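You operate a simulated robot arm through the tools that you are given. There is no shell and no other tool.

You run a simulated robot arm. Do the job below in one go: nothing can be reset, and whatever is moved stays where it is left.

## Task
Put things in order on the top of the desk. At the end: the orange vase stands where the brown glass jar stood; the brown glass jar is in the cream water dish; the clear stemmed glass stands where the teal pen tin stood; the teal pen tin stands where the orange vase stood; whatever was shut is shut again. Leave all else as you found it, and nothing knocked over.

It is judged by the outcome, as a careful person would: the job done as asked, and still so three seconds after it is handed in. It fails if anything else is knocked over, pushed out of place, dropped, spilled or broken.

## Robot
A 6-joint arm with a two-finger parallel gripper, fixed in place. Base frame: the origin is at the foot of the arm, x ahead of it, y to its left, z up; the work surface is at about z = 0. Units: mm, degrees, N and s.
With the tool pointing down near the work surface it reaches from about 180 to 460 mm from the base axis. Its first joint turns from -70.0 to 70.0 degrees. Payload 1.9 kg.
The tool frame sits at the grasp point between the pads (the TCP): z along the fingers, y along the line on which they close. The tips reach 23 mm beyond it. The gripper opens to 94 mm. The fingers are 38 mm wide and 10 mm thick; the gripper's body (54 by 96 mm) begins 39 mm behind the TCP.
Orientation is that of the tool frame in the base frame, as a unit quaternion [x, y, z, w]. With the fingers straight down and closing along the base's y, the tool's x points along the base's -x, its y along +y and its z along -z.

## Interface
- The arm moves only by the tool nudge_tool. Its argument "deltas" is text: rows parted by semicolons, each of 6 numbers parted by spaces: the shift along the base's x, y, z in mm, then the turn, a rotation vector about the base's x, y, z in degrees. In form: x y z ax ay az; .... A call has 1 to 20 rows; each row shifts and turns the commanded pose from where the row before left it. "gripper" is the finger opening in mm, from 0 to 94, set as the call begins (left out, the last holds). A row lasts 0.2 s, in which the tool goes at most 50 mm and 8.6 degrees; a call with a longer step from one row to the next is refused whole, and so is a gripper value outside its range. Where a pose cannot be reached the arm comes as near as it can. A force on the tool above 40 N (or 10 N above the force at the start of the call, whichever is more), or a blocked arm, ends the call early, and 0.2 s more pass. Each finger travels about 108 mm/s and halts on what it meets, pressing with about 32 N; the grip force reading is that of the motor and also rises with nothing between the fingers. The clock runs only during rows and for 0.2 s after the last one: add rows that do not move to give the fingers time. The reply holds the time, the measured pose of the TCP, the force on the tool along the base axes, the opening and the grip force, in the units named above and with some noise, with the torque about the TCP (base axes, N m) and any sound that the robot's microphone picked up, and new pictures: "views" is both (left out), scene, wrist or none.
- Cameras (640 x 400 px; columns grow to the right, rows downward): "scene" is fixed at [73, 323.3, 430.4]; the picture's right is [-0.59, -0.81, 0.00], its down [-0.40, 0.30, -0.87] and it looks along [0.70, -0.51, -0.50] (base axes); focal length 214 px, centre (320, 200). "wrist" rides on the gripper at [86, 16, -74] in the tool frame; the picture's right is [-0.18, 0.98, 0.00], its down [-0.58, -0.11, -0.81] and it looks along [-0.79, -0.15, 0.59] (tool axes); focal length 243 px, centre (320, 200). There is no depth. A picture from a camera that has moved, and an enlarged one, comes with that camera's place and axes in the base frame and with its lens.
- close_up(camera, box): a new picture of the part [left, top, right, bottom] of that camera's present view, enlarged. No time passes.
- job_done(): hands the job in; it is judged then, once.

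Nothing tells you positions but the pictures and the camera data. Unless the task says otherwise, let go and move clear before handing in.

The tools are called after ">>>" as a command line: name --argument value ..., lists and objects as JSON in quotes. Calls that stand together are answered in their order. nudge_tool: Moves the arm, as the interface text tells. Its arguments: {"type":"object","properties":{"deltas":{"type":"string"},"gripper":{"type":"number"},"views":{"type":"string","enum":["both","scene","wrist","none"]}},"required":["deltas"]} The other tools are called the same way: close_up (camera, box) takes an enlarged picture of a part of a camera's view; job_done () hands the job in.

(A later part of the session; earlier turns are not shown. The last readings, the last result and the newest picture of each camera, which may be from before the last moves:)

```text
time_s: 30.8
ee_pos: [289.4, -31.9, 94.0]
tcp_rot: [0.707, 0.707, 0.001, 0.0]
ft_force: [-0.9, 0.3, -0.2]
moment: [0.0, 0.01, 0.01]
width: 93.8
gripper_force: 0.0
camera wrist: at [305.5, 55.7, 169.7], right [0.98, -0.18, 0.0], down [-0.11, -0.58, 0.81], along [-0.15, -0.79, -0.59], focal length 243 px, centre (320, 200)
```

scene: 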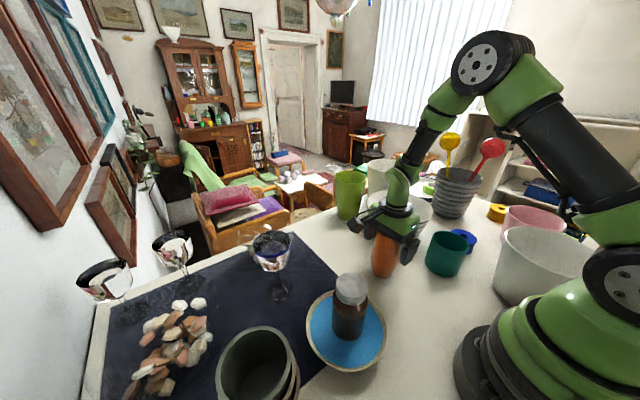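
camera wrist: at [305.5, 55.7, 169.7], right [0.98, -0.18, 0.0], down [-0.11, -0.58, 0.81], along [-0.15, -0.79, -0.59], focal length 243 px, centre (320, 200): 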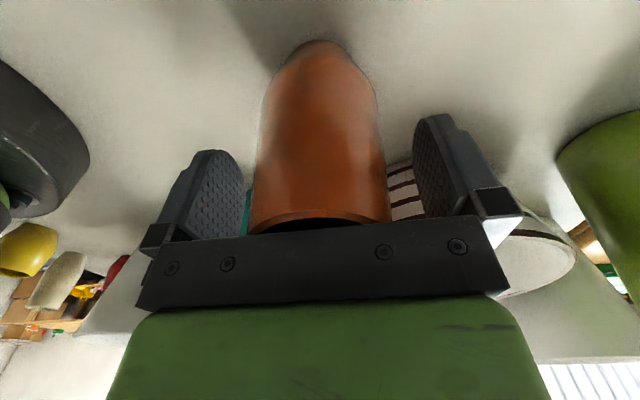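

Well-centred. Closing on the vase.

>>> nudge_tool --deltas "0 0 0 0 0 0;0 0 0 0 0 0;0 0 0 0 0 0;0 0 0 0 0 0" --gripper 40 --views "both"

```text
time_s: 31.8
ee_pos: [290.9, -30.6, 95.5]
tcp_rot: [0.707, 0.707, 0.001, 0.001]
ft_force: [-0.2, 1.2, 1.9]
moment: [0.08, -0.02, -0.03]
width: 54.7
gripper_force: 32.2
camera wrist: at [305.6, 55.7, 169.9], right [0.98, -0.18, 0.0], down [-0.11, -0.58, 0.81], along [-0.15, -0.79, -0.59], focal length 243 px, centre (320, 200)
```

scene: 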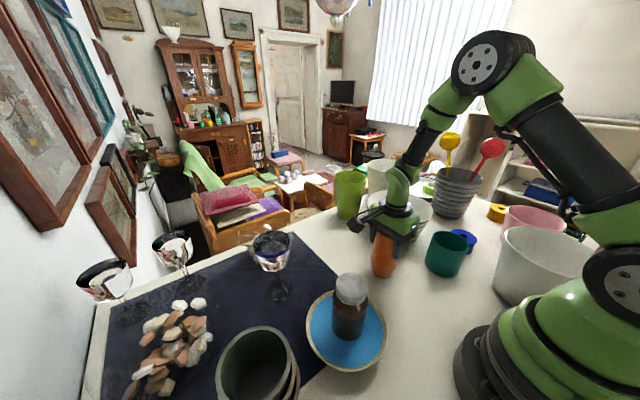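
wrist: 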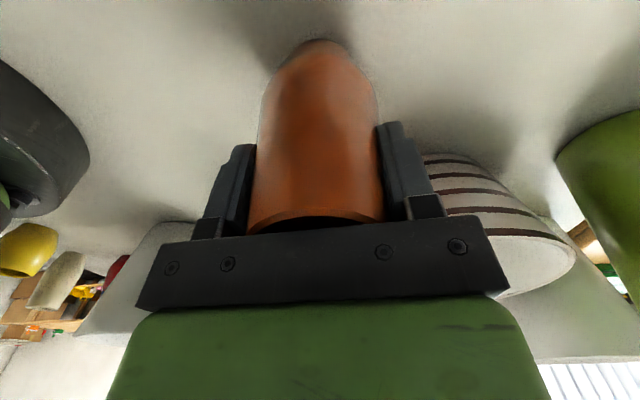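

The vase is held. Lifting and checking.

>>> nudge_tool --deltas "0 0 6 0 0 0;0 0 12 0 0 0;0 0 16 0 0 0;0 0 16 0 0 0;0 0 10 0 0 0;0 0 0 0 0 0" --views "both"

```text
time_s: 33.2
ee_pos: [289.7, -31.5, 155.5]
tcp_rot: [0.707, 0.707, 0.0, 0.001]
ft_force: [-0.2, 0.4, -2.8]
moment: [0.03, -0.03, 0.03]
width: 54.4
gripper_force: 31.9
camera wrist: at [304.9, 56.5, 231.4], right [0.98, -0.18, 0.0], down [-0.11, -0.58, 0.81], along [-0.15, -0.79, -0.59], focal length 243 px, centre (320, 200)
```

scene: 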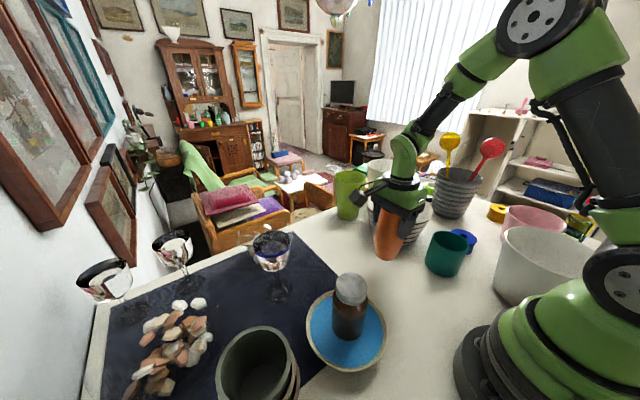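
wrist: 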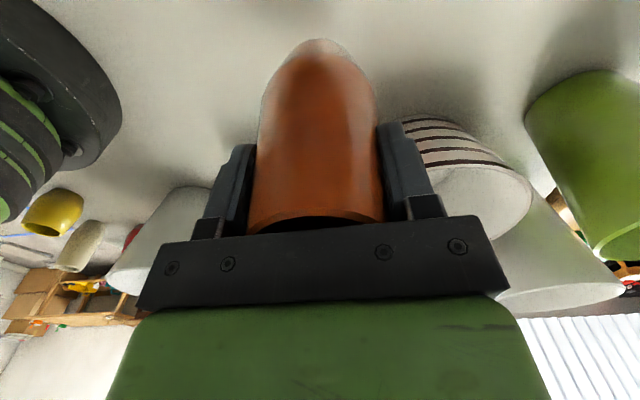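

The vase lifts cleanly. Carrying it to the jar's old spot at about (409.5,51).

>>> nudge_tool --deltas "8 5.5 0 0 0 0;14 9.5 0 0 0 0;16 10.5 0 0 0 0;16 10.5 0 0 0 0;16 10.5 0 0 0 0;16 10.5 0 0 0 0;16 10.5 0 0 0 0;12 8 0 0 0 0;6.5 5 0 0 0 0;0 0 0 0 0 0;0 0 0 0 0 0" --views "both"

```text
time_s: 35.6
ee_pos: [409.5, 49.1, 155.5]
tcp_rot: [0.708, 0.706, 0.001, 0.002]
ft_force: [-0.5, -0.4, -2.2]
moment: [-0.01, -0.04, -0.01]
width: 54.6
gripper_force: 31.6
camera wrist: at [425.5, 136.2, 229.1], right [0.98, -0.18, 0.0], down [-0.11, -0.58, 0.81], along [-0.15, -0.79, -0.59], focal length 243 px, centre (320, 200)
```

scene: 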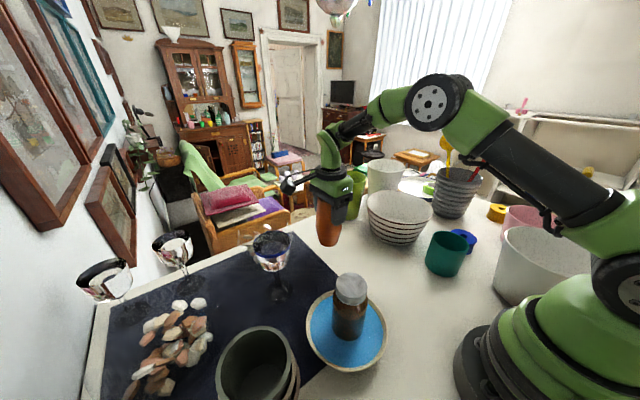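
wrist: 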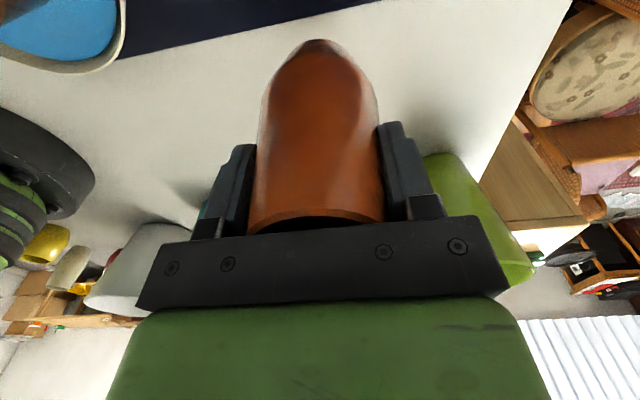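

In position; lowering to just above the desk.

>>> nudge_tool --deltas "0 0.8 -10 0 0 0;0 0 -16 0 0 0;0 0 -16 0 0 0;0 0 -9 0 0 0;0 0 -4 0 0 0;0 0 0 0 0 0" --views "both"

```text
time_s: 37.0
ee_pos: [409.0, 50.0, 100.8]
tcp_rot: [0.707, 0.708, 0.0, 0.001]
ft_force: [0.0, 0.1, -0.7]
moment: [0.0, 0.03, 0.0]
width: 54.7
gripper_force: 31.7
camera wrist: at [425.3, 137.7, 175.3], right [0.98, -0.18, 0.0], down [-0.11, -0.58, 0.81], along [-0.15, -0.79, -0.59], focal length 243 px, centre (320, 200)
```

scene: 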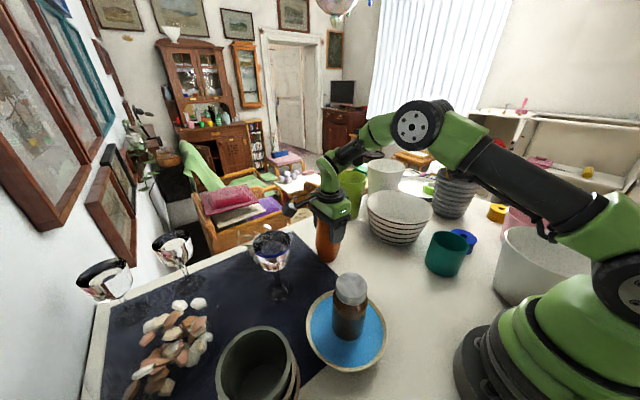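
wrist: 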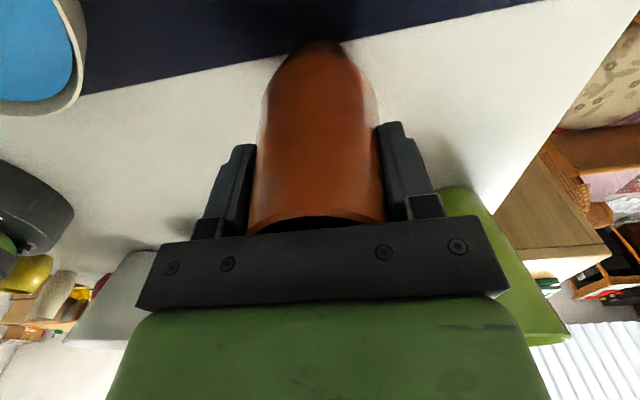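

About 5 mm to go. Small steps with force checks.

>>> nudge_tool --deltas "0 0 -1.5 0 0 0;0 0 -1.5 0 0 0;0 0 0 0 0 0" --views "none"

>>> nudge_tool --deltas "0 0 -0.8 0 0 0;0 0 0 0 0 0" --views "none"

```text
time_s: 37.8
ee_pos: [410.5, 51.0, 98.3]
tcp_rot: [0.707, 0.707, 0.0, 0.001]
ft_force: [-0.8, 0.0, -2.5]
moment: [-0.03, 0.01, 0.04]
width: 54.6
gripper_force: 32.0
```

```text
time_s: 38.4
ee_pos: [410.1, 50.0, 97.3]
tcp_rot: [0.707, 0.707, 0.001, 0.001]
ft_force: [0.1, 0.6, -1.6]
moment: [-0.05, 0.02, 0.01]
width: 54.9
gripper_force: 31.7
```

>>> nudge_tool --deltas "0 0 -0.7 0 0 0;0 0 0 0 0 0" --views "none"

>>> nudge_tool --deltas "0 0 -0.5 0 0 0;0 0 0 0 0 0" --views "none"

```text
time_s: 39.0
ee_pos: [410.9, 50.2, 95.9]
tcp_rot: [0.707, 0.708, 0.001, 0.001]
ft_force: [-0.1, 0.4, -2.7]
moment: [-0.01, 0.02, -0.01]
width: 54.4
gripper_force: 32.2
```

```text
time_s: 39.6
ee_pos: [410.0, 50.7, 95.7]
tcp_rot: [0.707, 0.707, 0.0, 0.0]
ft_force: [-0.6, -0.2, -2.1]
moment: [0.0, 0.01, -0.01]
width: 54.7
gripper_force: 31.0
```

>>> nudge_tool --deltas "0 0 -0.5 0 0 0;0 0 0 0 0 0" --views "none"

>>> nudge_tool --deltas "0 0 -0.4 0 0 0;0 0 0 0 0 0" --views "wrist"

```text
time_s: 40.2
ee_pos: [409.9, 51.5, 95.3]
tcp_rot: [0.708, 0.706, 0.001, 0.0]
ft_force: [-1.8, 0.9, 7.3]
moment: [0.07, 0.41, -0.03]
width: 54.7
gripper_force: 31.7
```

```text
time_s: 40.8
ee_pos: [409.2, 50.7, 95.2]
tcp_rot: [0.707, 0.707, 0.0, 0.001]
ft_force: [0.5, 3.1, 8.2]
moment: [0.3, 0.22, -0.07]
width: 54.6
gripper_force: 31.9
camera wrist: at [425.7, 138.0, 170.0], right [0.98, -0.18, 0.0], down [-0.11, -0.58, 0.81], along [-0.15, -0.79, -0.59], focal length 243 px, centre (320, 200)
```

wrist: 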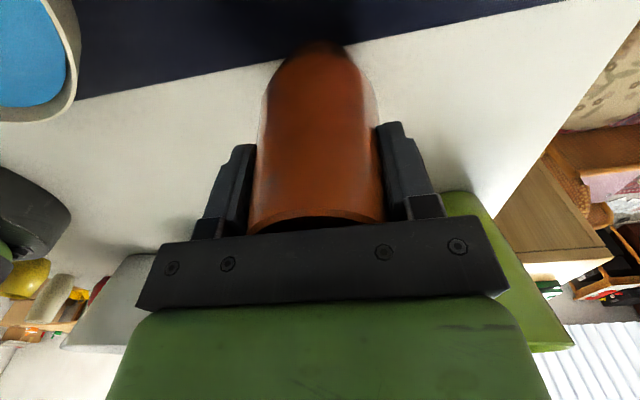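

The vase is seated at the same height it was picked from. Opening.

>>> nudge_tool --deltas "0 0 0 0 0 0;0 0 0 0 0 0;0 0 0 0 0 0" --gripper 94 --views "wrist"

>>> nudge_tool --deltas "0 0 10 0 0 0;0 0 20 0 0 0;0 0 30 0 0 0;0 0 35 0 0 0;0 0 35 0 0 0;0 0 30 0 0 0;0 0 0 0 0 0" --views "both"

```text
time_s: 41.6
ee_pos: [410.1, 50.9, 95.9]
tcp_rot: [0.707, 0.707, 0.001, 0.001]
ft_force: [0.4, -0.7, -0.1]
moment: [0.02, 0.0, -0.01]
width: 94.0
gripper_force: 0.0
camera wrist: at [425.5, 137.8, 169.6], right [0.98, -0.18, 0.0], down [-0.11, -0.58, 0.81], along [-0.15, -0.79, -0.59], focal length 243 px, centre (320, 200)
```

wrist: 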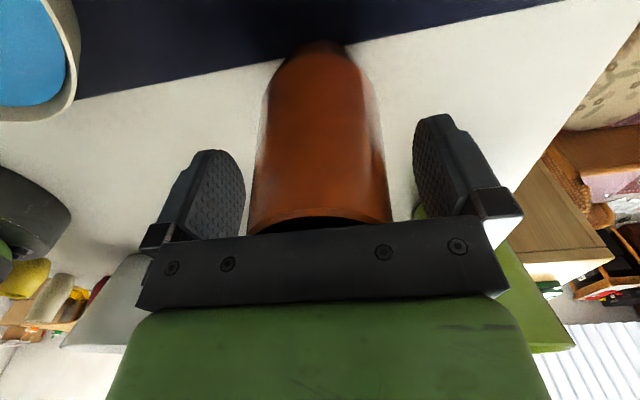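

```text
time_s: 43.2
ee_pos: [407.5, 50.5, 255.3]
tcp_rot: [0.707, 0.707, 0.001, 0.001]
ft_force: [0.2, -0.6, -0.2]
moment: [0.01, -0.01, -0.02]
width: 93.8
gripper_force: 0.0
camera wrist: at [424.2, 137.1, 330.4], right [0.98, -0.18, 0.0], down [-0.11, -0.58, 0.81], along [-0.15, -0.79, -0.59], focal length 243 px, centre (320, 200)
```

scene: 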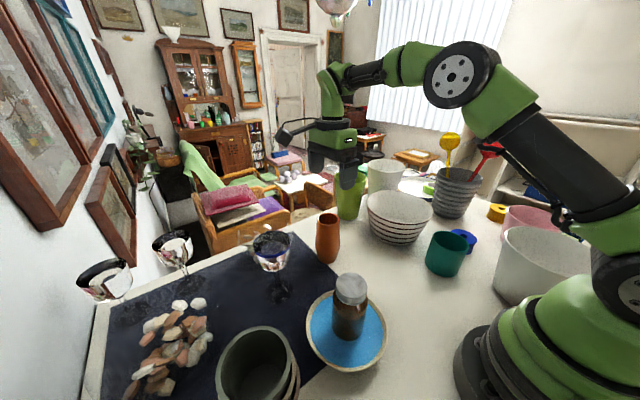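
wrist: 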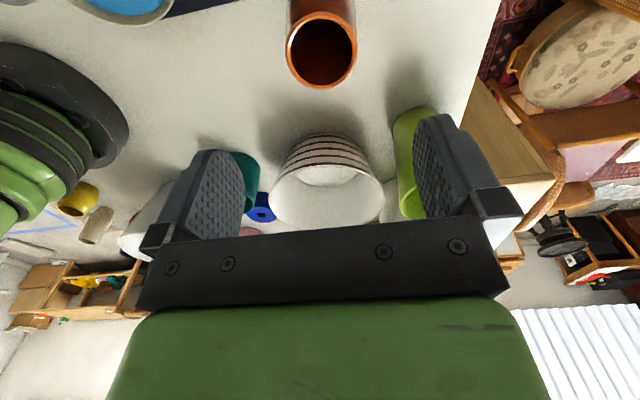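

The vase stands on the jar's old spot. Next the teal tin: I'll turn the gripper back (closing along y) and hover above it.

>>> nudge_tool --deltas "-18 -20 -4 0 0 8.2;-18 -20 -4 0 0 8.2;-18 -20 -4 0 0 8.2;-18 -20 -4 0 0 8.2;-18 -20 -4 0 0 8.2;-18 -20 -4 0 0 8.2;-18 -20 -4 0 0 8.2;-18 -20 -4 0 0 8.2;-18 -20 -4 0 0 8.2;-18 -20 -4 0 0 8.2;-18 -21 -4 0 0 8;0 0 0 0 0 0" --views "both"

>>> close_up --camera "wrist" --box '[220, 0, 420, 150]'

```text
time_s: 45.8
ee_pos: [211.8, -168.9, 210.8]
tcp_rot: [0.001, 1.0, 0.001, 0.0]
ft_force: [0.1, -0.6, 1.2]
moment: [0.0, -0.03, -0.02]
width: 94.1
gripper_force: 0.0
camera wrist: at [125.3, -151.7, 285.4], right [0.18, 0.98, 0.0], down [0.58, -0.11, 0.81], along [0.79, -0.15, -0.59], focal length 243 px, centre (320, 200)
```

scene: 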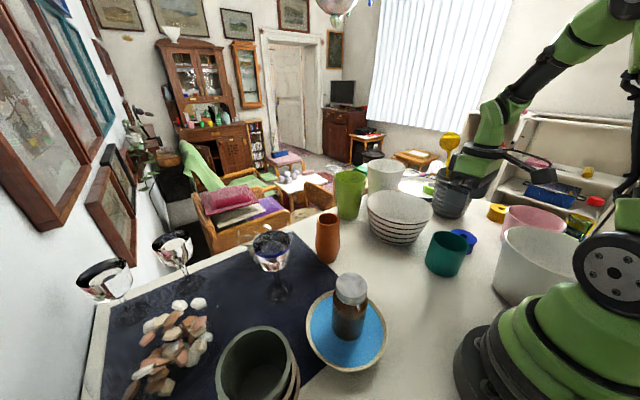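
wrist: 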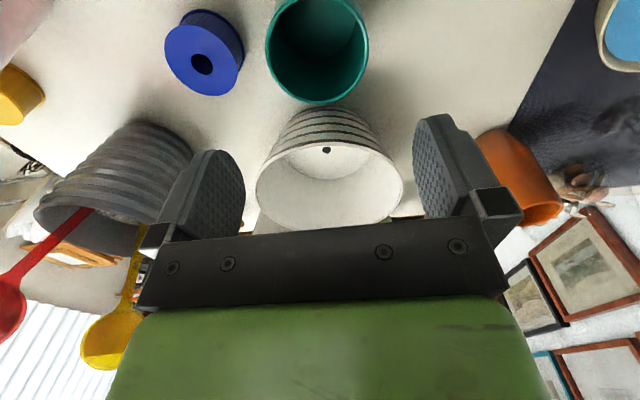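

```text
2.67 times, centred on (320, 75) of wrist
camera zoom: at [125.3, -151.7, 285.4], right [0.18, 0.98, 0.0], down [0.58, -0.11, 0.81], along [0.79, -0.15, -0.59], focal length 647 px, centre (320, 533)
```

zoom: 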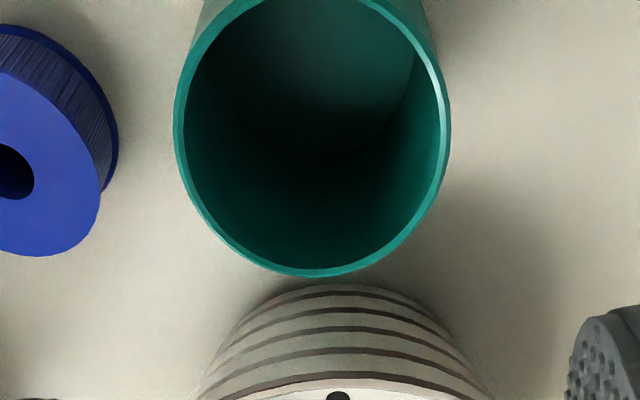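

The tin's rim is 81 mm across, centred near (210.5,-169.8). I'll lower until the tips are just above the rim and check clearance on each side.

>>> nudge_tool --deltas "-0.8 -2.1 -20 0 0 0;0 0 -25 0 0 0;0 0 -25 0 0 0;0 0 -20 0 0 0;0 0 -6 0 0 0;0 0 0 0 0 0" --gripper 94 --views "both"

>>> close_up --camera "wrist" --box '[180, 0, 500, 230]'

>>> close_up --camera "scene" --box '[390, 170, 520, 290]'

```text
time_s: 47.2
ee_pos: [211.8, -171.6, 114.7]
tcp_rot: [0.0, 1.0, 0.001, -0.001]
ft_force: [0.2, -0.4, 0.4]
moment: [-0.01, 0.01, 0.01]
width: 94.2
gripper_force: 0.1
camera wrist: at [125.3, -154.6, 188.4], right [0.18, 0.98, 0.0], down [0.58, -0.11, 0.81], along [0.79, -0.15, -0.59], focal length 243 px, centre (320, 200)
```

scene: 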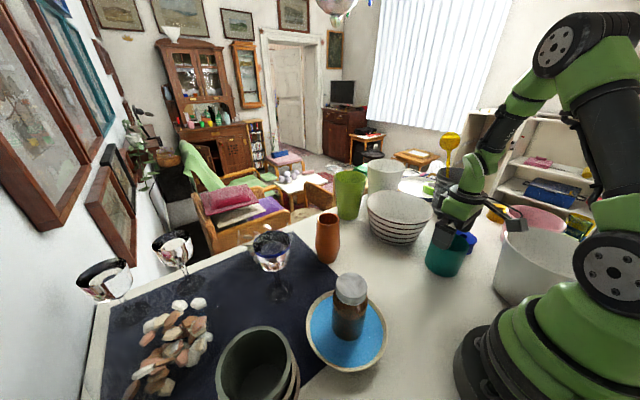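
wrist: 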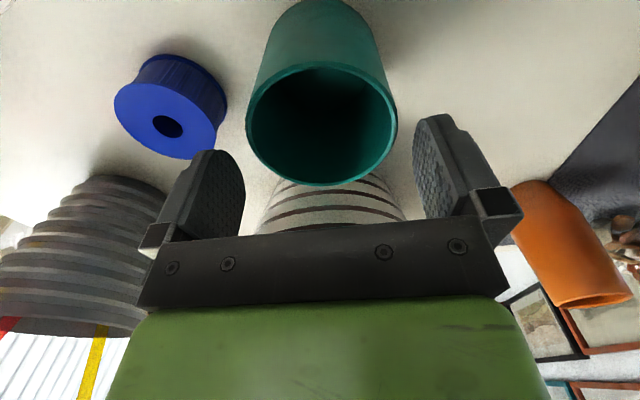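

```text
1.74 times, centred on (340, 115) of wrist
camera zoom: at [125.3, -154.6, 188.4], right [0.18, 0.98, 0.0], down [0.58, -0.11, 0.81], along [0.79, -0.15, -0.59], focal length 422 px, centre (285, 348)
```

zoom: 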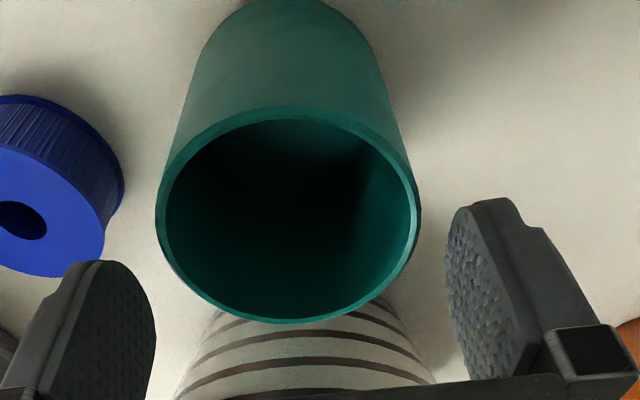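

```text
3.33 times, centred on (455, 230) of scene
camera zoom: at [73.0, 323.3, 430.4], right [-0.59, -0.81, 0.0], down [-0.4, 0.3, -0.87], along [0.7, -0.51, -0.5], focal length 715 px, centre (-130, 100)
```

zoom: 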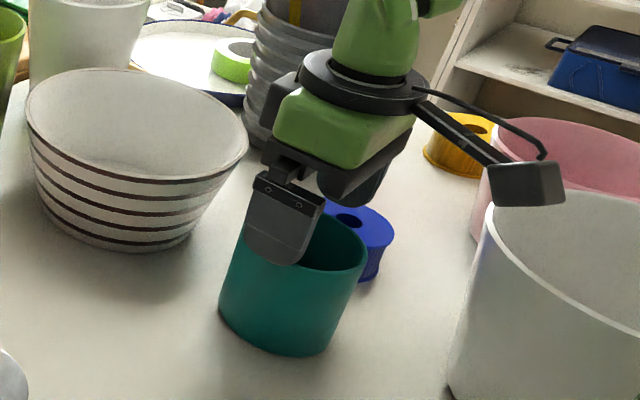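

The camera box on the gripper's stalk would come fairly near the white pot's rim if I lower in this orientation. I'll turn the gripper 45° so the camera swings away from the pot, raising slightly first.

>>> nudge_tool --deltas "0 0 15 0 0 0;0 0 0 0 0 -7.5;0 0 0 0 0 -7.5;0 0 0 0 0 -7.5;0 0 0 0 0 -7.5;0 0 0 0 0 -7.5;0 0 0 0 0 -7.5;0 0 -15 0 0 0;0 0 0 0 0 0" --views "both"

>>> close_up --camera "wrist" --box '[180, 0, 500, 230]'

>>> close_up --camera "scene" --box '[390, 170, 520, 290]'

```text
time_s: 49.2
ee_pos: [211.5, -172.6, 115.7]
tcp_rot: [0.383, 0.924, 0.001, 0.0]
ft_force: [0.5, -1.5, -0.8]
moment: [-0.01, 0.04, 0.02]
width: 94.1
gripper_force: 0.0
camera wrist: at [161.4, -98.7, 189.8], right [0.83, 0.56, 0.0], down [0.33, -0.49, 0.81], along [0.46, -0.67, -0.59], focal length 243 px, centre (320, 200)
```

scene: 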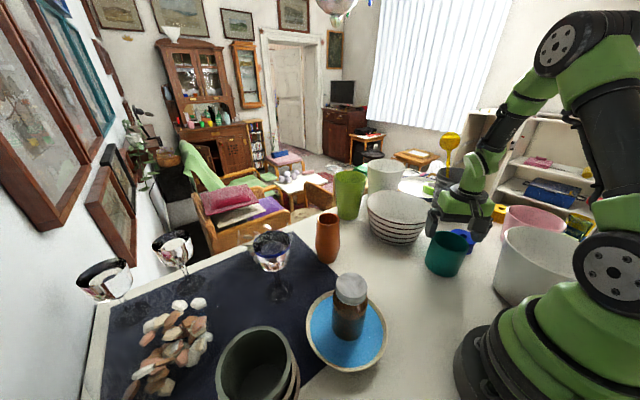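
wrist: 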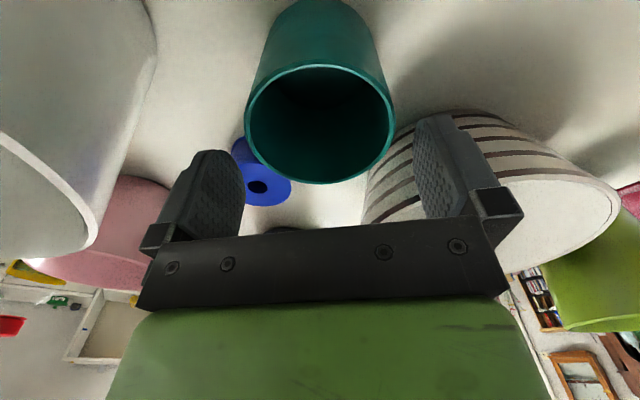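

```text
1.74 times, centred on (340, 115) of wrist
camera zoom: at [161.4, -98.7, 189.8], right [0.83, 0.56, 0.0], down [0.33, -0.49, 0.81], along [0.46, -0.67, -0.59], focal length 422 px, centre (285, 348)
```

zoom: 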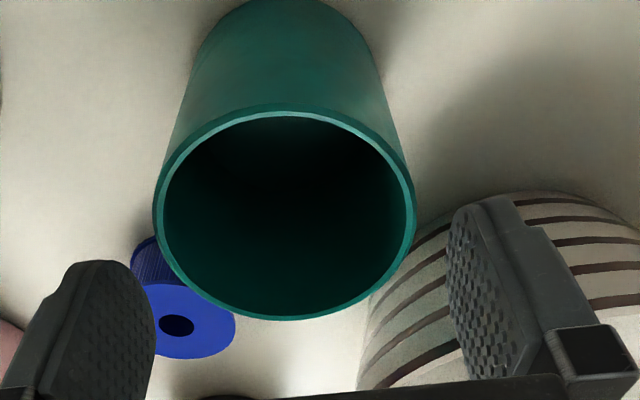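

```text
3.33 times, centred on (455, 230) of scene
camera zoom: at [73.0, 323.3, 430.4], right [-0.59, -0.81, 0.0], down [-0.4, 0.3, -0.87], along [0.7, -0.51, -0.5], focal length 715 px, centre (-130, 100)
```

zoom: 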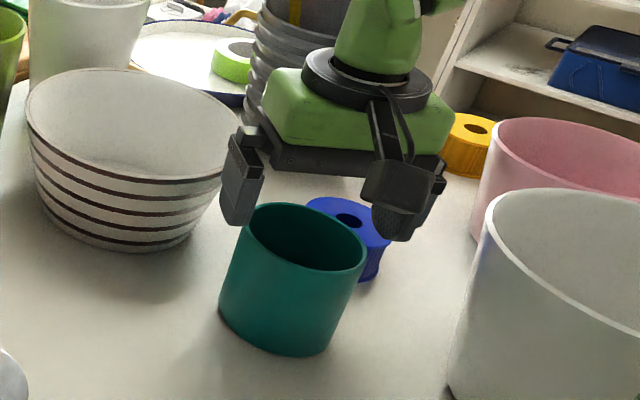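

The tin is centred between the fingers within a couple of mm, and the camera is clear of the pot. Descending around it.

>>> nudge_tool --deltas "1.5 0.2 -8 0 0 0;0 0 -12 0 0 0;0 0 -14 0 0 0;0 0 -14 0 0 0;0 0 -10 0 0 0;0 0 -5 0 0 0;0 0 0 0 0 0" --views "both"

```text
time_s: 50.8
ee_pos: [213.9, -171.5, 52.9]
tcp_rot: [0.383, 0.924, 0.0, 0.001]
ft_force: [-0.4, -0.3, -0.7]
moment: [-0.01, 0.0, -0.01]
width: 93.8
gripper_force: 0.1
camera wrist: at [162.6, -98.9, 126.9], right [0.83, 0.56, 0.0], down [0.33, -0.49, 0.81], along [0.46, -0.67, -0.59], focal length 243 px, centre (320, 200)
```

scene: 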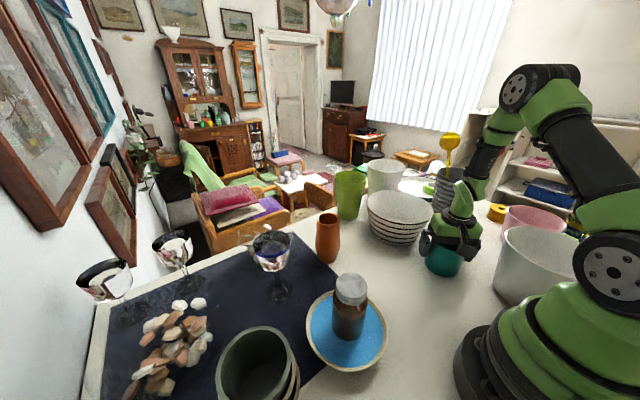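
wrist: 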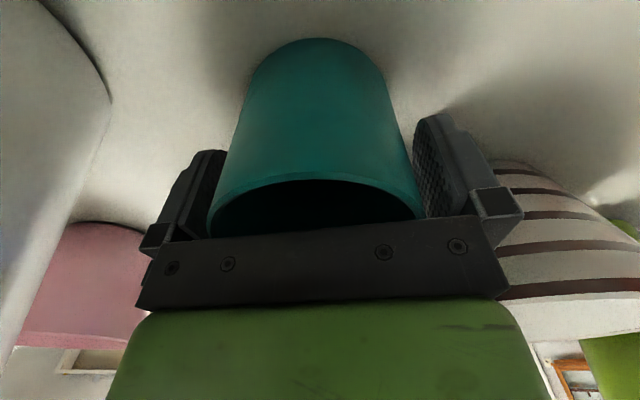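

No contact; the tin sits between the fingers. Closing.

>>> nudge_tool --deltas "0 0 0 0 0 0;0 0 0 0 0 0;0 0 0 0 0 0;0 0 0 0 0 0" --gripper 65 --views "wrist"

```text
time_s: 51.8
ee_pos: [213.5, -171.3, 52.9]
tcp_rot: [0.383, 0.924, 0.001, -0.001]
ft_force: [-0.4, -0.7, 0.0]
moment: [0.01, -0.02, -0.01]
width: 78.4
gripper_force: 31.8
camera wrist: at [162.5, -98.9, 127.0], right [0.83, 0.56, 0.0], down [0.33, -0.49, 0.81], along [0.46, -0.67, -0.59], focal length 243 px, centre (320, 200)
```

wrist: 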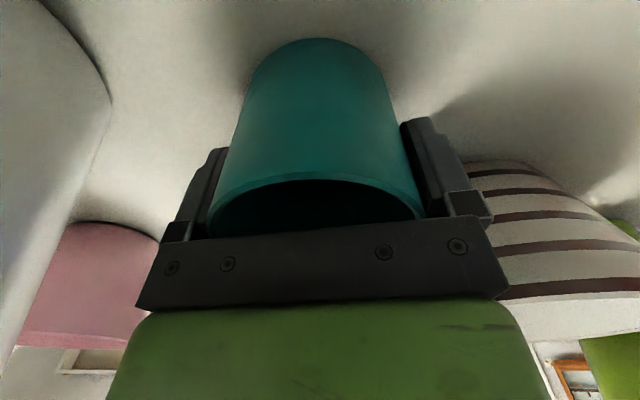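

The tin is held (78 mm). Lifting.

>>> nudge_tool --deltas "0 0 6 0 0 0;0 0 12 0 0 0;0 0 16 0 0 0;0 0 16 0 0 0;0 0 16 0 0 0;0 0 10 0 0 0;0 0 0 0 0 0" --views "both"

```text
time_s: 53.4
ee_pos: [211.0, -172.5, 126.8]
tcp_rot: [0.383, 0.924, 0.001, 0.0]
ft_force: [0.2, -0.4, -2.2]
moment: [-0.01, -0.03, 0.02]
width: 78.2
gripper_force: 31.6
camera wrist: at [162.0, -99.6, 201.4], right [0.83, 0.56, 0.0], down [0.33, -0.49, 0.81], along [0.46, -0.67, -0.59], focal length 243 px, centre (320, 200)
```

scene: 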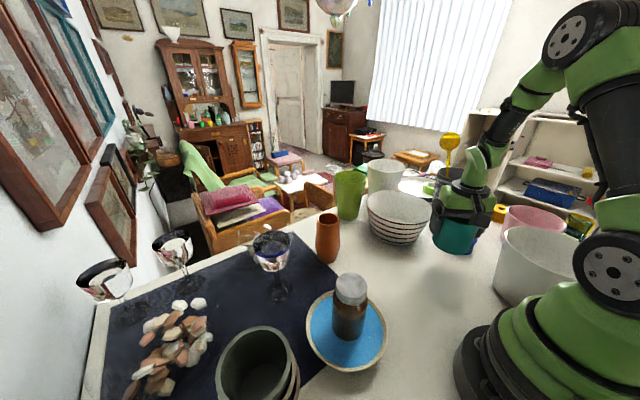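
wrist: 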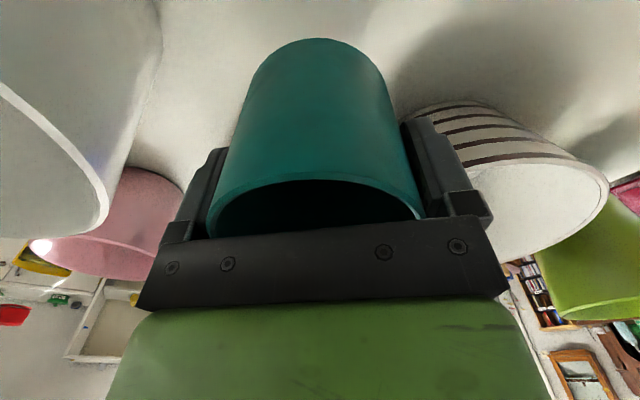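

Lifted cleanly. Carrying the tin to the vase's old spot (289.5,-30.5).

>>> nudge_tool --deltas "4 7 0 0 0 0;8 14.5 0 0 0 0;10 18 0 0 0 0;10 18 0 0 0 0;10 18 0 0 0 0;10 18 0 0 0 0;10 18 0 0 0 0;9 16.5 0 0 0 0;5 9 0 0 0 0;2 4.2 0 0 0 0;0 0 0 0 0 0;0 0 0 0 0 0" --views "both"

```text
time_s: 56.0
ee_pos: [290.5, -30.3, 128.6]
tcp_rot: [0.382, 0.924, 0.001, 0.0]
ft_force: [-1.0, 0.2, -2.5]
moment: [0.01, -0.02, -0.02]
width: 78.0
gripper_force: 32.1
camera wrist: at [240.5, 42.2, 202.8], right [0.83, 0.56, 0.0], down [0.33, -0.49, 0.81], along [0.46, -0.67, -0.59], focal length 243 px, centre (320, 200)
```

scene: 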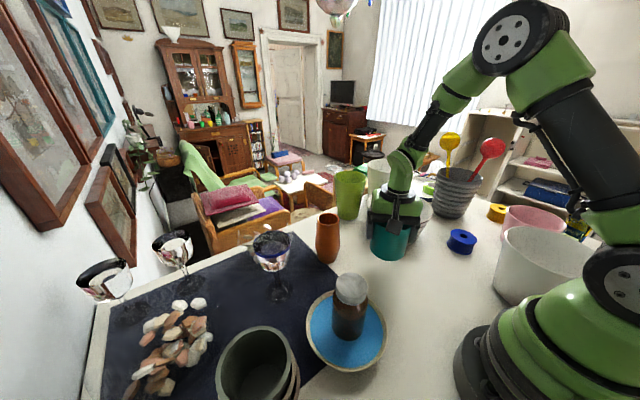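
wrist: 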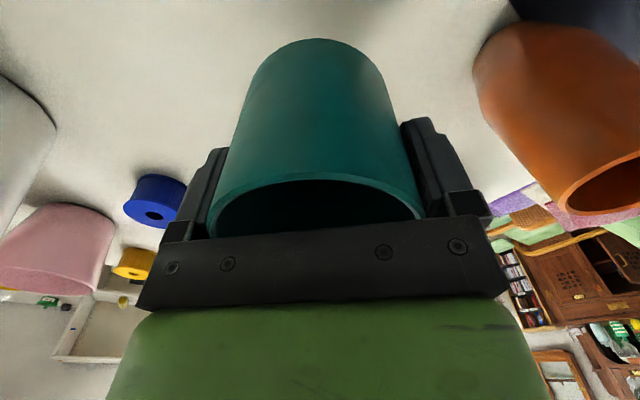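

On target. Lowering to near the desk.

>>> nudge_tool --deltas "-0.5 -0.6 -10 0 0 0;0 0 -16 0 0 0;0 0 -16 0 0 0;0 0 -14 0 0 0;0 0 -10 0 0 0;0 0 -5 0 0 0;0 0 0 0 0 0" --views "both"

>>> nudge_tool --deltas "0 0 -1 0 0 0;0 0 -1 0 0 0;0 0 0 0 0 0" --views "none"

```text
time_s: 57.6
ee_pos: [289.5, -30.8, 56.9]
tcp_rot: [0.383, 0.924, 0.0, 0.001]
ft_force: [0.9, -0.2, -2.3]
moment: [0.05, 0.0, -0.02]
width: 78.2
gripper_force: 32.1
camera wrist: at [239.8, 42.4, 131.5], right [0.83, 0.56, 0.0], down [0.33, -0.49, 0.81], along [0.46, -0.67, -0.59], focal length 243 px, centre (320, 200)
```

scene: 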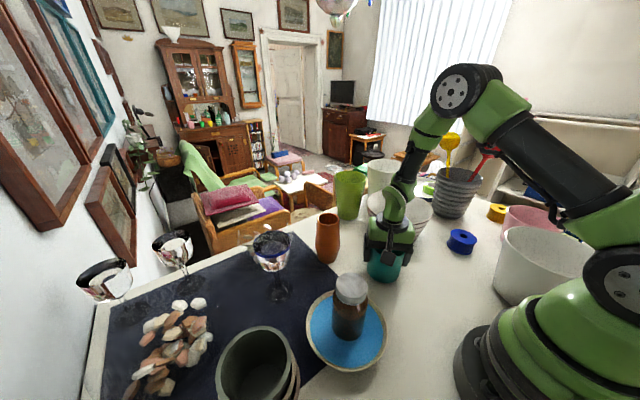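
wrist: 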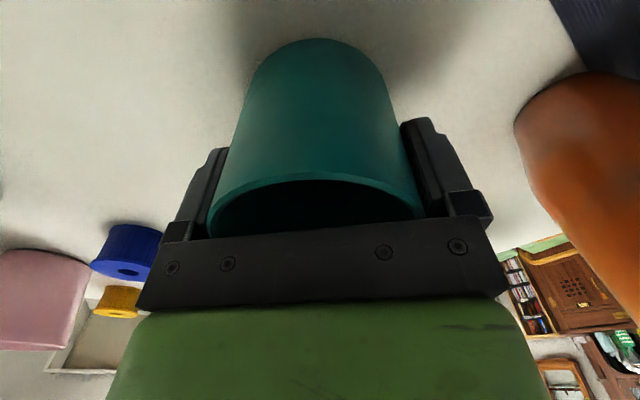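

```text
time_s: 58.4
ee_pos: [289.7, -31.1, 54.0]
tcp_rot: [0.383, 0.924, 0.001, 0.001]
ft_force: [0.0, 0.8, -2.0]
moment: [0.02, -0.01, 0.02]
width: 78.4
gripper_force: 32.4
```

>>> nudge_tool --deltas "0 0 -1 0 0 0;0 0 -0.6 0 0 0;0 0 0 0 0 0" --views "none"

>>> nudge_tool --deltas "0 0 -0.5 0 0 0;0 0 0 0 0 0" --views "none"

```text
time_s: 59.2
ee_pos: [290.2, -31.1, 53.3]
tcp_rot: [0.384, 0.923, 0.001, 0.0]
ft_force: [-0.9, 0.0, -2.1]
moment: [0.01, -0.05, 0.03]
width: 78.1
gripper_force: 31.7
```

```text
time_s: 59.8
ee_pos: [290.2, -30.9, 53.3]
tcp_rot: [0.382, 0.924, 0.002, 0.0]
ft_force: [-0.4, -0.5, -1.5]
moment: [0.0, 0.02, 0.0]
width: 78.1
gripper_force: 32.6
```

>>> nudge_tool --deltas "0 0 -0.5 0 0 0;0 0 0 0 0 0" --views "none"

>>> nudge_tool --deltas "0 0 -0.4 0 0 0;0 0 0 0 0 0" --views "none"

```text
time_s: 60.4
ee_pos: [289.5, -31.4, 51.3]
tcp_rot: [0.383, 0.924, 0.001, 0.0]
ft_force: [-0.9, 0.7, -1.7]
moment: [0.0, -0.02, -0.04]
width: 77.9
gripper_force: 32.0
```

```text
time_s: 61.0
ee_pos: [290.2, -30.4, 51.7]
tcp_rot: [0.384, 0.923, 0.001, 0.0]
ft_force: [-3.5, 4.5, 13.1]
moment: [-0.19, 0.37, -0.11]
width: 78.2
gripper_force: 32.7
```

Contact. Opening and rising straight up.

>>> nudge_tool --deltas "0 0 0 0 0 0;0 0 0 0 0 0;0 0 0 0 0 0" --gripper 94 --views "wrist"

>>> nudge_tool --deltas "0 0 6 0 0 0;0 0 12 0 0 0;0 0 20 0 0 0;0 0 30 0 0 0;0 0 40 0 0 0;0 0 40 0 0 0;0 0 40 0 0 0;0 0 0 0 0 0" --views "both"

```text
time_s: 61.8
ee_pos: [291.2, -32.3, 51.9]
tcp_rot: [0.382, 0.924, 0.001, 0.0]
ft_force: [-0.2, 0.3, 0.8]
moment: [-0.02, 0.01, -0.01]
width: 94.2
gripper_force: 0.0
camera wrist: at [240.5, 41.7, 126.7], right [0.83, 0.56, 0.0], down [0.33, -0.49, 0.81], along [0.46, -0.67, -0.59], focal length 243 px, centre (320, 200)
```

wrist: 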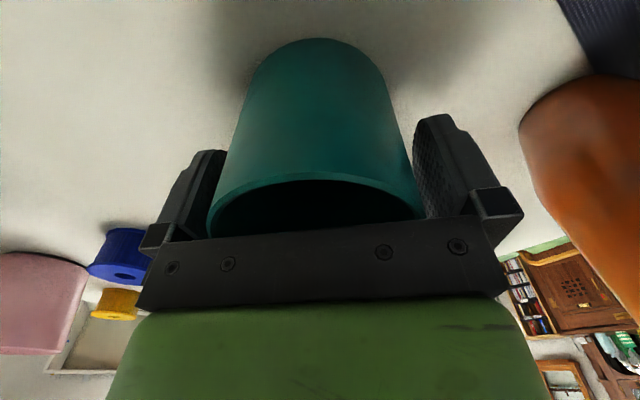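

```text
time_s: 63.6
ee_pos: [293.9, -33.5, 242.6]
tcp_rot: [0.382, 0.924, 0.001, 0.0]
ft_force: [-0.2, -0.4, 1.0]
moment: [0.02, -0.01, 0.03]
width: 93.9
gripper_force: 0.0
camera wrist: at [243.0, 39.8, 318.0], right [0.83, 0.56, 0.0], down [0.33, -0.49, 0.81], along [0.46, -0.67, -0.59], focal length 243 px, centre (320, 200)
```

scene: 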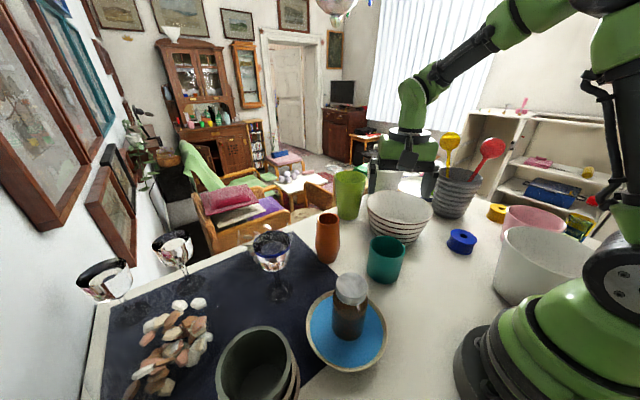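
wrist: 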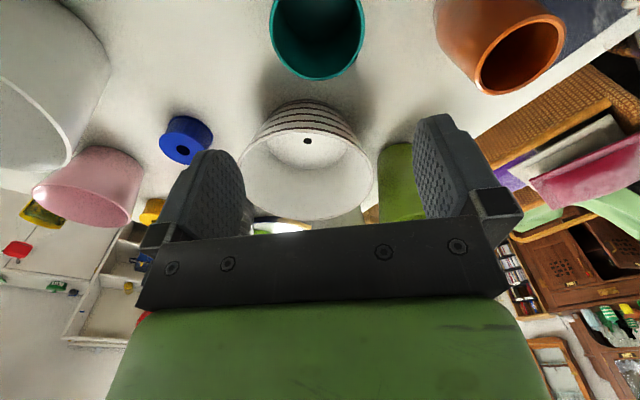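

The tin stands on the vase's old spot. Last is the clear stemmed glass; I'll hover above it, keeping the same 45° orientation, and inspect it closely.

>>> nudge_tool --deltas "8 20 5 0 0 0;13 34 5 0 0 0;14 38 5 0 0 0;14 38 5 0 0 0;14 38 5 0 0 0;14 38 2 0 0 0;10 24 0 0 0 0;5 12 0 0 0 0;0 0 0 0 0 0;0 0 0 0 0 0" --views "both"

>>> close_up --camera "wrist" --box '[220, 0, 420, 150]'

>>> close_up --camera "scene" --box '[230, 210, 310, 310]'

```text
time_s: 65.8
ee_pos: [382.0, 205.6, 270.1]
tcp_rot: [0.381, 0.925, -0.003, 0.001]
ft_force: [-0.8, 0.6, -0.7]
moment: [-0.03, 0.03, 0.0]
width: 94.0
gripper_force: 0.1
out of reach, approached as far as the arm can: row 8
camera wrist: at [331.5, 278.8, 343.8], right [0.82, 0.57, 0.0], down [0.33, -0.48, 0.81], along [0.46, -0.67, -0.59], focal length 243 px, centre (320, 200)
```

scene: 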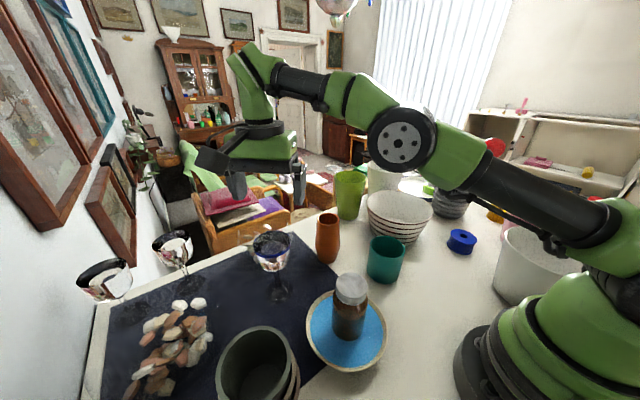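
wrist: 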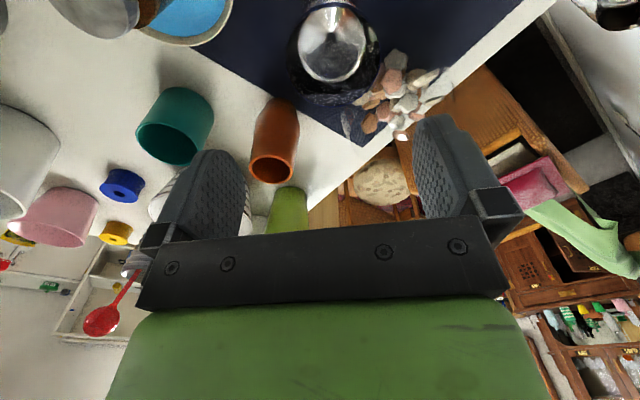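

```text
2.67 times, centred on (320, 75) of wrist
camera zoom: at [331.5, 278.8, 343.8], right [0.82, 0.57, 0.0], down [0.33, -0.48, 0.81], along [0.46, -0.67, -0.59], focal length 647 px, centre (320, 533)
```

zoom: 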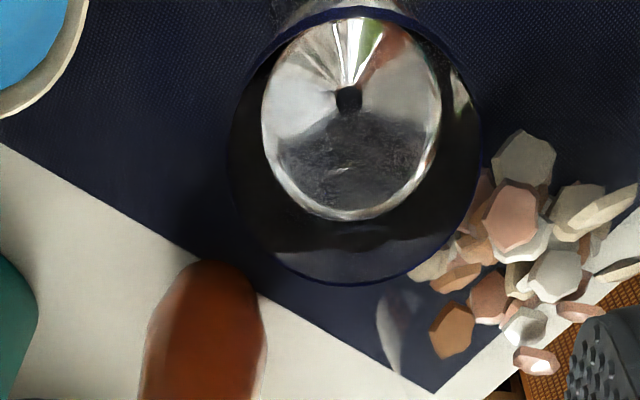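

```text
4.00 times, centred on (270, 260) of scene
camera zoom: at [73.0, 323.3, 430.4], right [-0.59, -0.81, 0.0], down [-0.4, 0.3, -0.87], along [0.7, -0.51, -0.5], focal length 858 px, centre (520, -40)
```

zoom: 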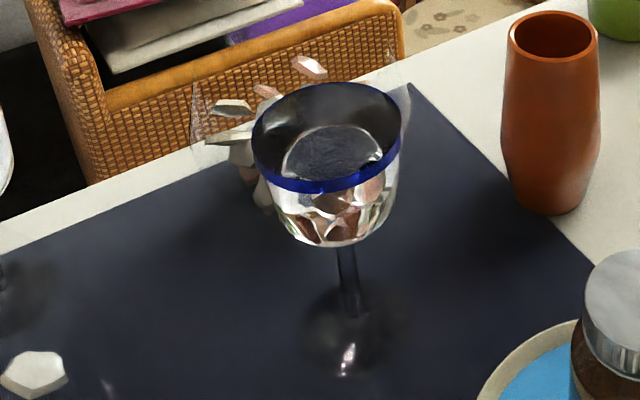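

The glass's rim is centred near (389,212) at z≈146, about 75 mm wide, with the pebble container safely beyond it. The arm is at its reach limit up here, so I'll come down a bit where the reach is longer and re-check.

>>> nudge_tool --deltas "0 0 -20 0 0 0;0 0 -25 0 0 0;0 0 -20 0 0 0;0 0 -10 0 0 0;0 0 0 0 0 0;0 0 0 0 0 0" --views "both"

>>> close_up --camera "wrist" --box '[190, 0, 500, 220]'

>>> close_up --camera "scene" --box '[170, 140, 350, 310]'

```text
time_s: 67.2
ee_pos: [379.0, 206.8, 193.9]
tcp_rot: [0.383, 0.924, 0.0, -0.001]
ft_force: [-0.1, -0.1, -1.1]
moment: [0.0, -0.02, 0.0]
width: 94.1
gripper_force: 0.1
camera wrist: at [329.5, 279.1, 268.9], right [0.83, 0.56, 0.0], down [0.33, -0.49, 0.81], along [0.46, -0.67, -0.59], focal length 243 px, centre (320, 200)
```

scene: 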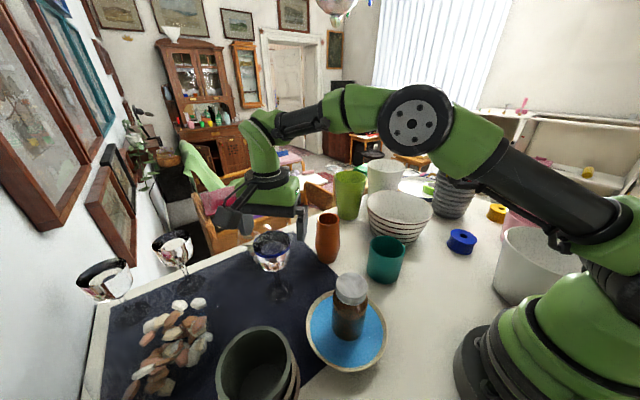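
wrist: 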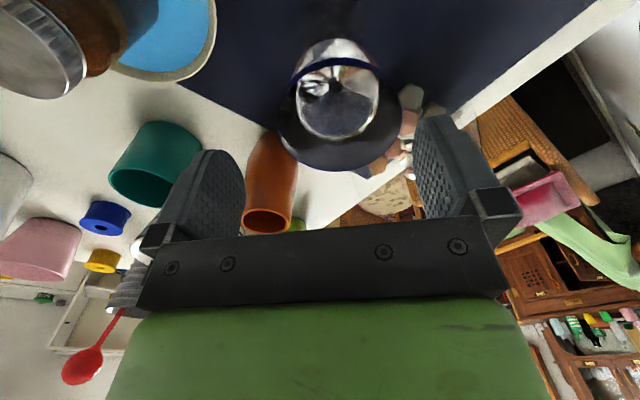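

```text
1.82 times, centred on (345, 110) of wrist
camera zoom: at [329.5, 279.1, 268.9], right [0.83, 0.56, 0.0], down [0.33, -0.49, 0.81], along [0.46, -0.67, -0.59], focal length 441 px, centre (274, 364)
```

zoom: 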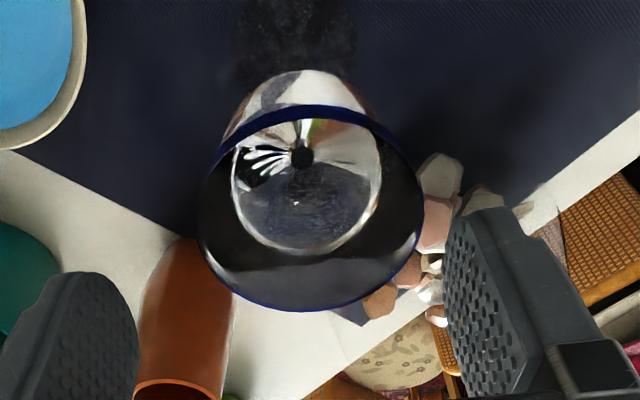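

```text
2.35 times, centred on (260, 225) of scene
camera zoom: at [73.0, 323.3, 430.4], right [-0.59, -0.81, 0.0], down [-0.4, 0.3, -0.87], along [0.7, -0.51, -0.5], focal length 505 px, centre (461, 141)
```

zoom: 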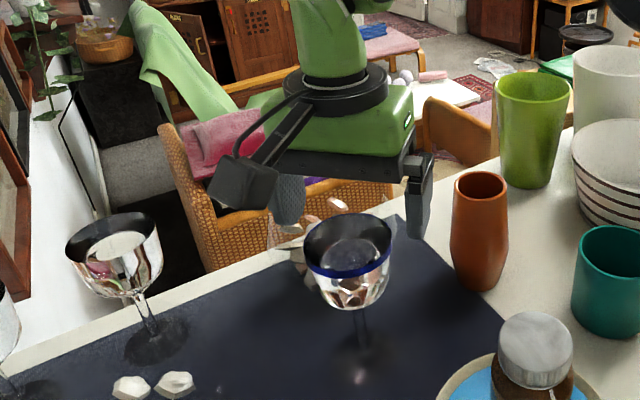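

The glass rim is at about (390,212), z≈149. I need about 11 mm more in x and 5 in y; I'll test the reach at this height while staying above the rim.

>>> nudge_tool --deltas "5 2 0 0 0 0;3 1.5 0 0 0 0;0 0 0 0 0 0;0 0 0 0 0 0" --views "wrist"

```text
time_s: 68.2
ee_pos: [389.1, 209.5, 194.4]
tcp_rot: [0.382, 0.924, 0.001, 0.001]
ft_force: [-0.9, 0.7, -0.1]
moment: [-0.01, 0.0, -0.01]
width: 94.1
gripper_force: 0.1
camera wrist: at [338.6, 283.0, 268.3], right [0.83, 0.56, 0.0], down [0.33, -0.49, 0.81], along [0.46, -0.67, -0.59], focal length 243 px, centre (320, 200)
```

wrist: 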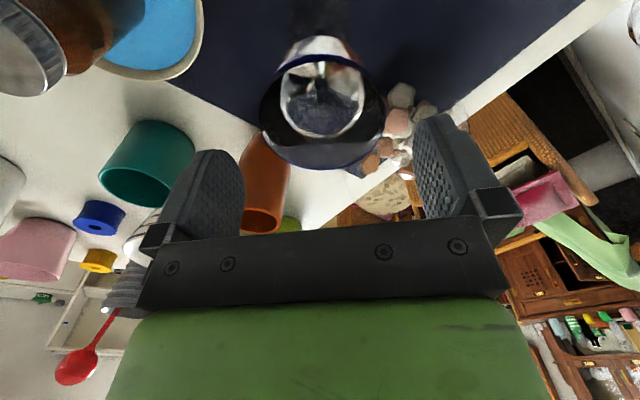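

>>> close_up --camera "wrist" --box '[190, 0, 500, 220]'

>>> close_up --camera "scene" --box '[200, 180, 340, 310]'

```text
1.82 times, centred on (345, 110) of wrist
camera zoom: at [338.6, 283.0, 268.3], right [0.83, 0.56, 0.0], down [0.33, -0.49, 0.81], along [0.46, -0.67, -0.59], focal length 441 px, centre (274, 364)
```

zoom: 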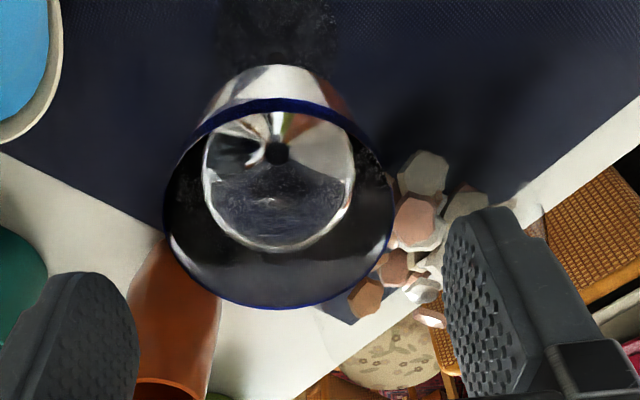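

```text
3.08 times, centred on (270, 245) of scene
camera zoom: at [73.0, 323.3, 430.4], right [-0.59, -0.81, 0.0], down [-0.4, 0.3, -0.87], along [0.7, -0.51, -0.5], focal length 660 px, centre (474, 62)
```

zoom: 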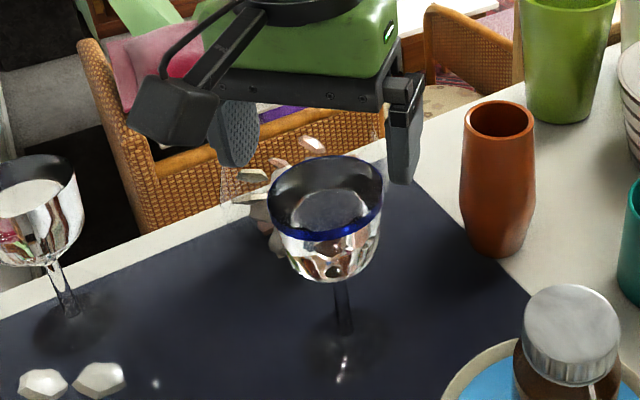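

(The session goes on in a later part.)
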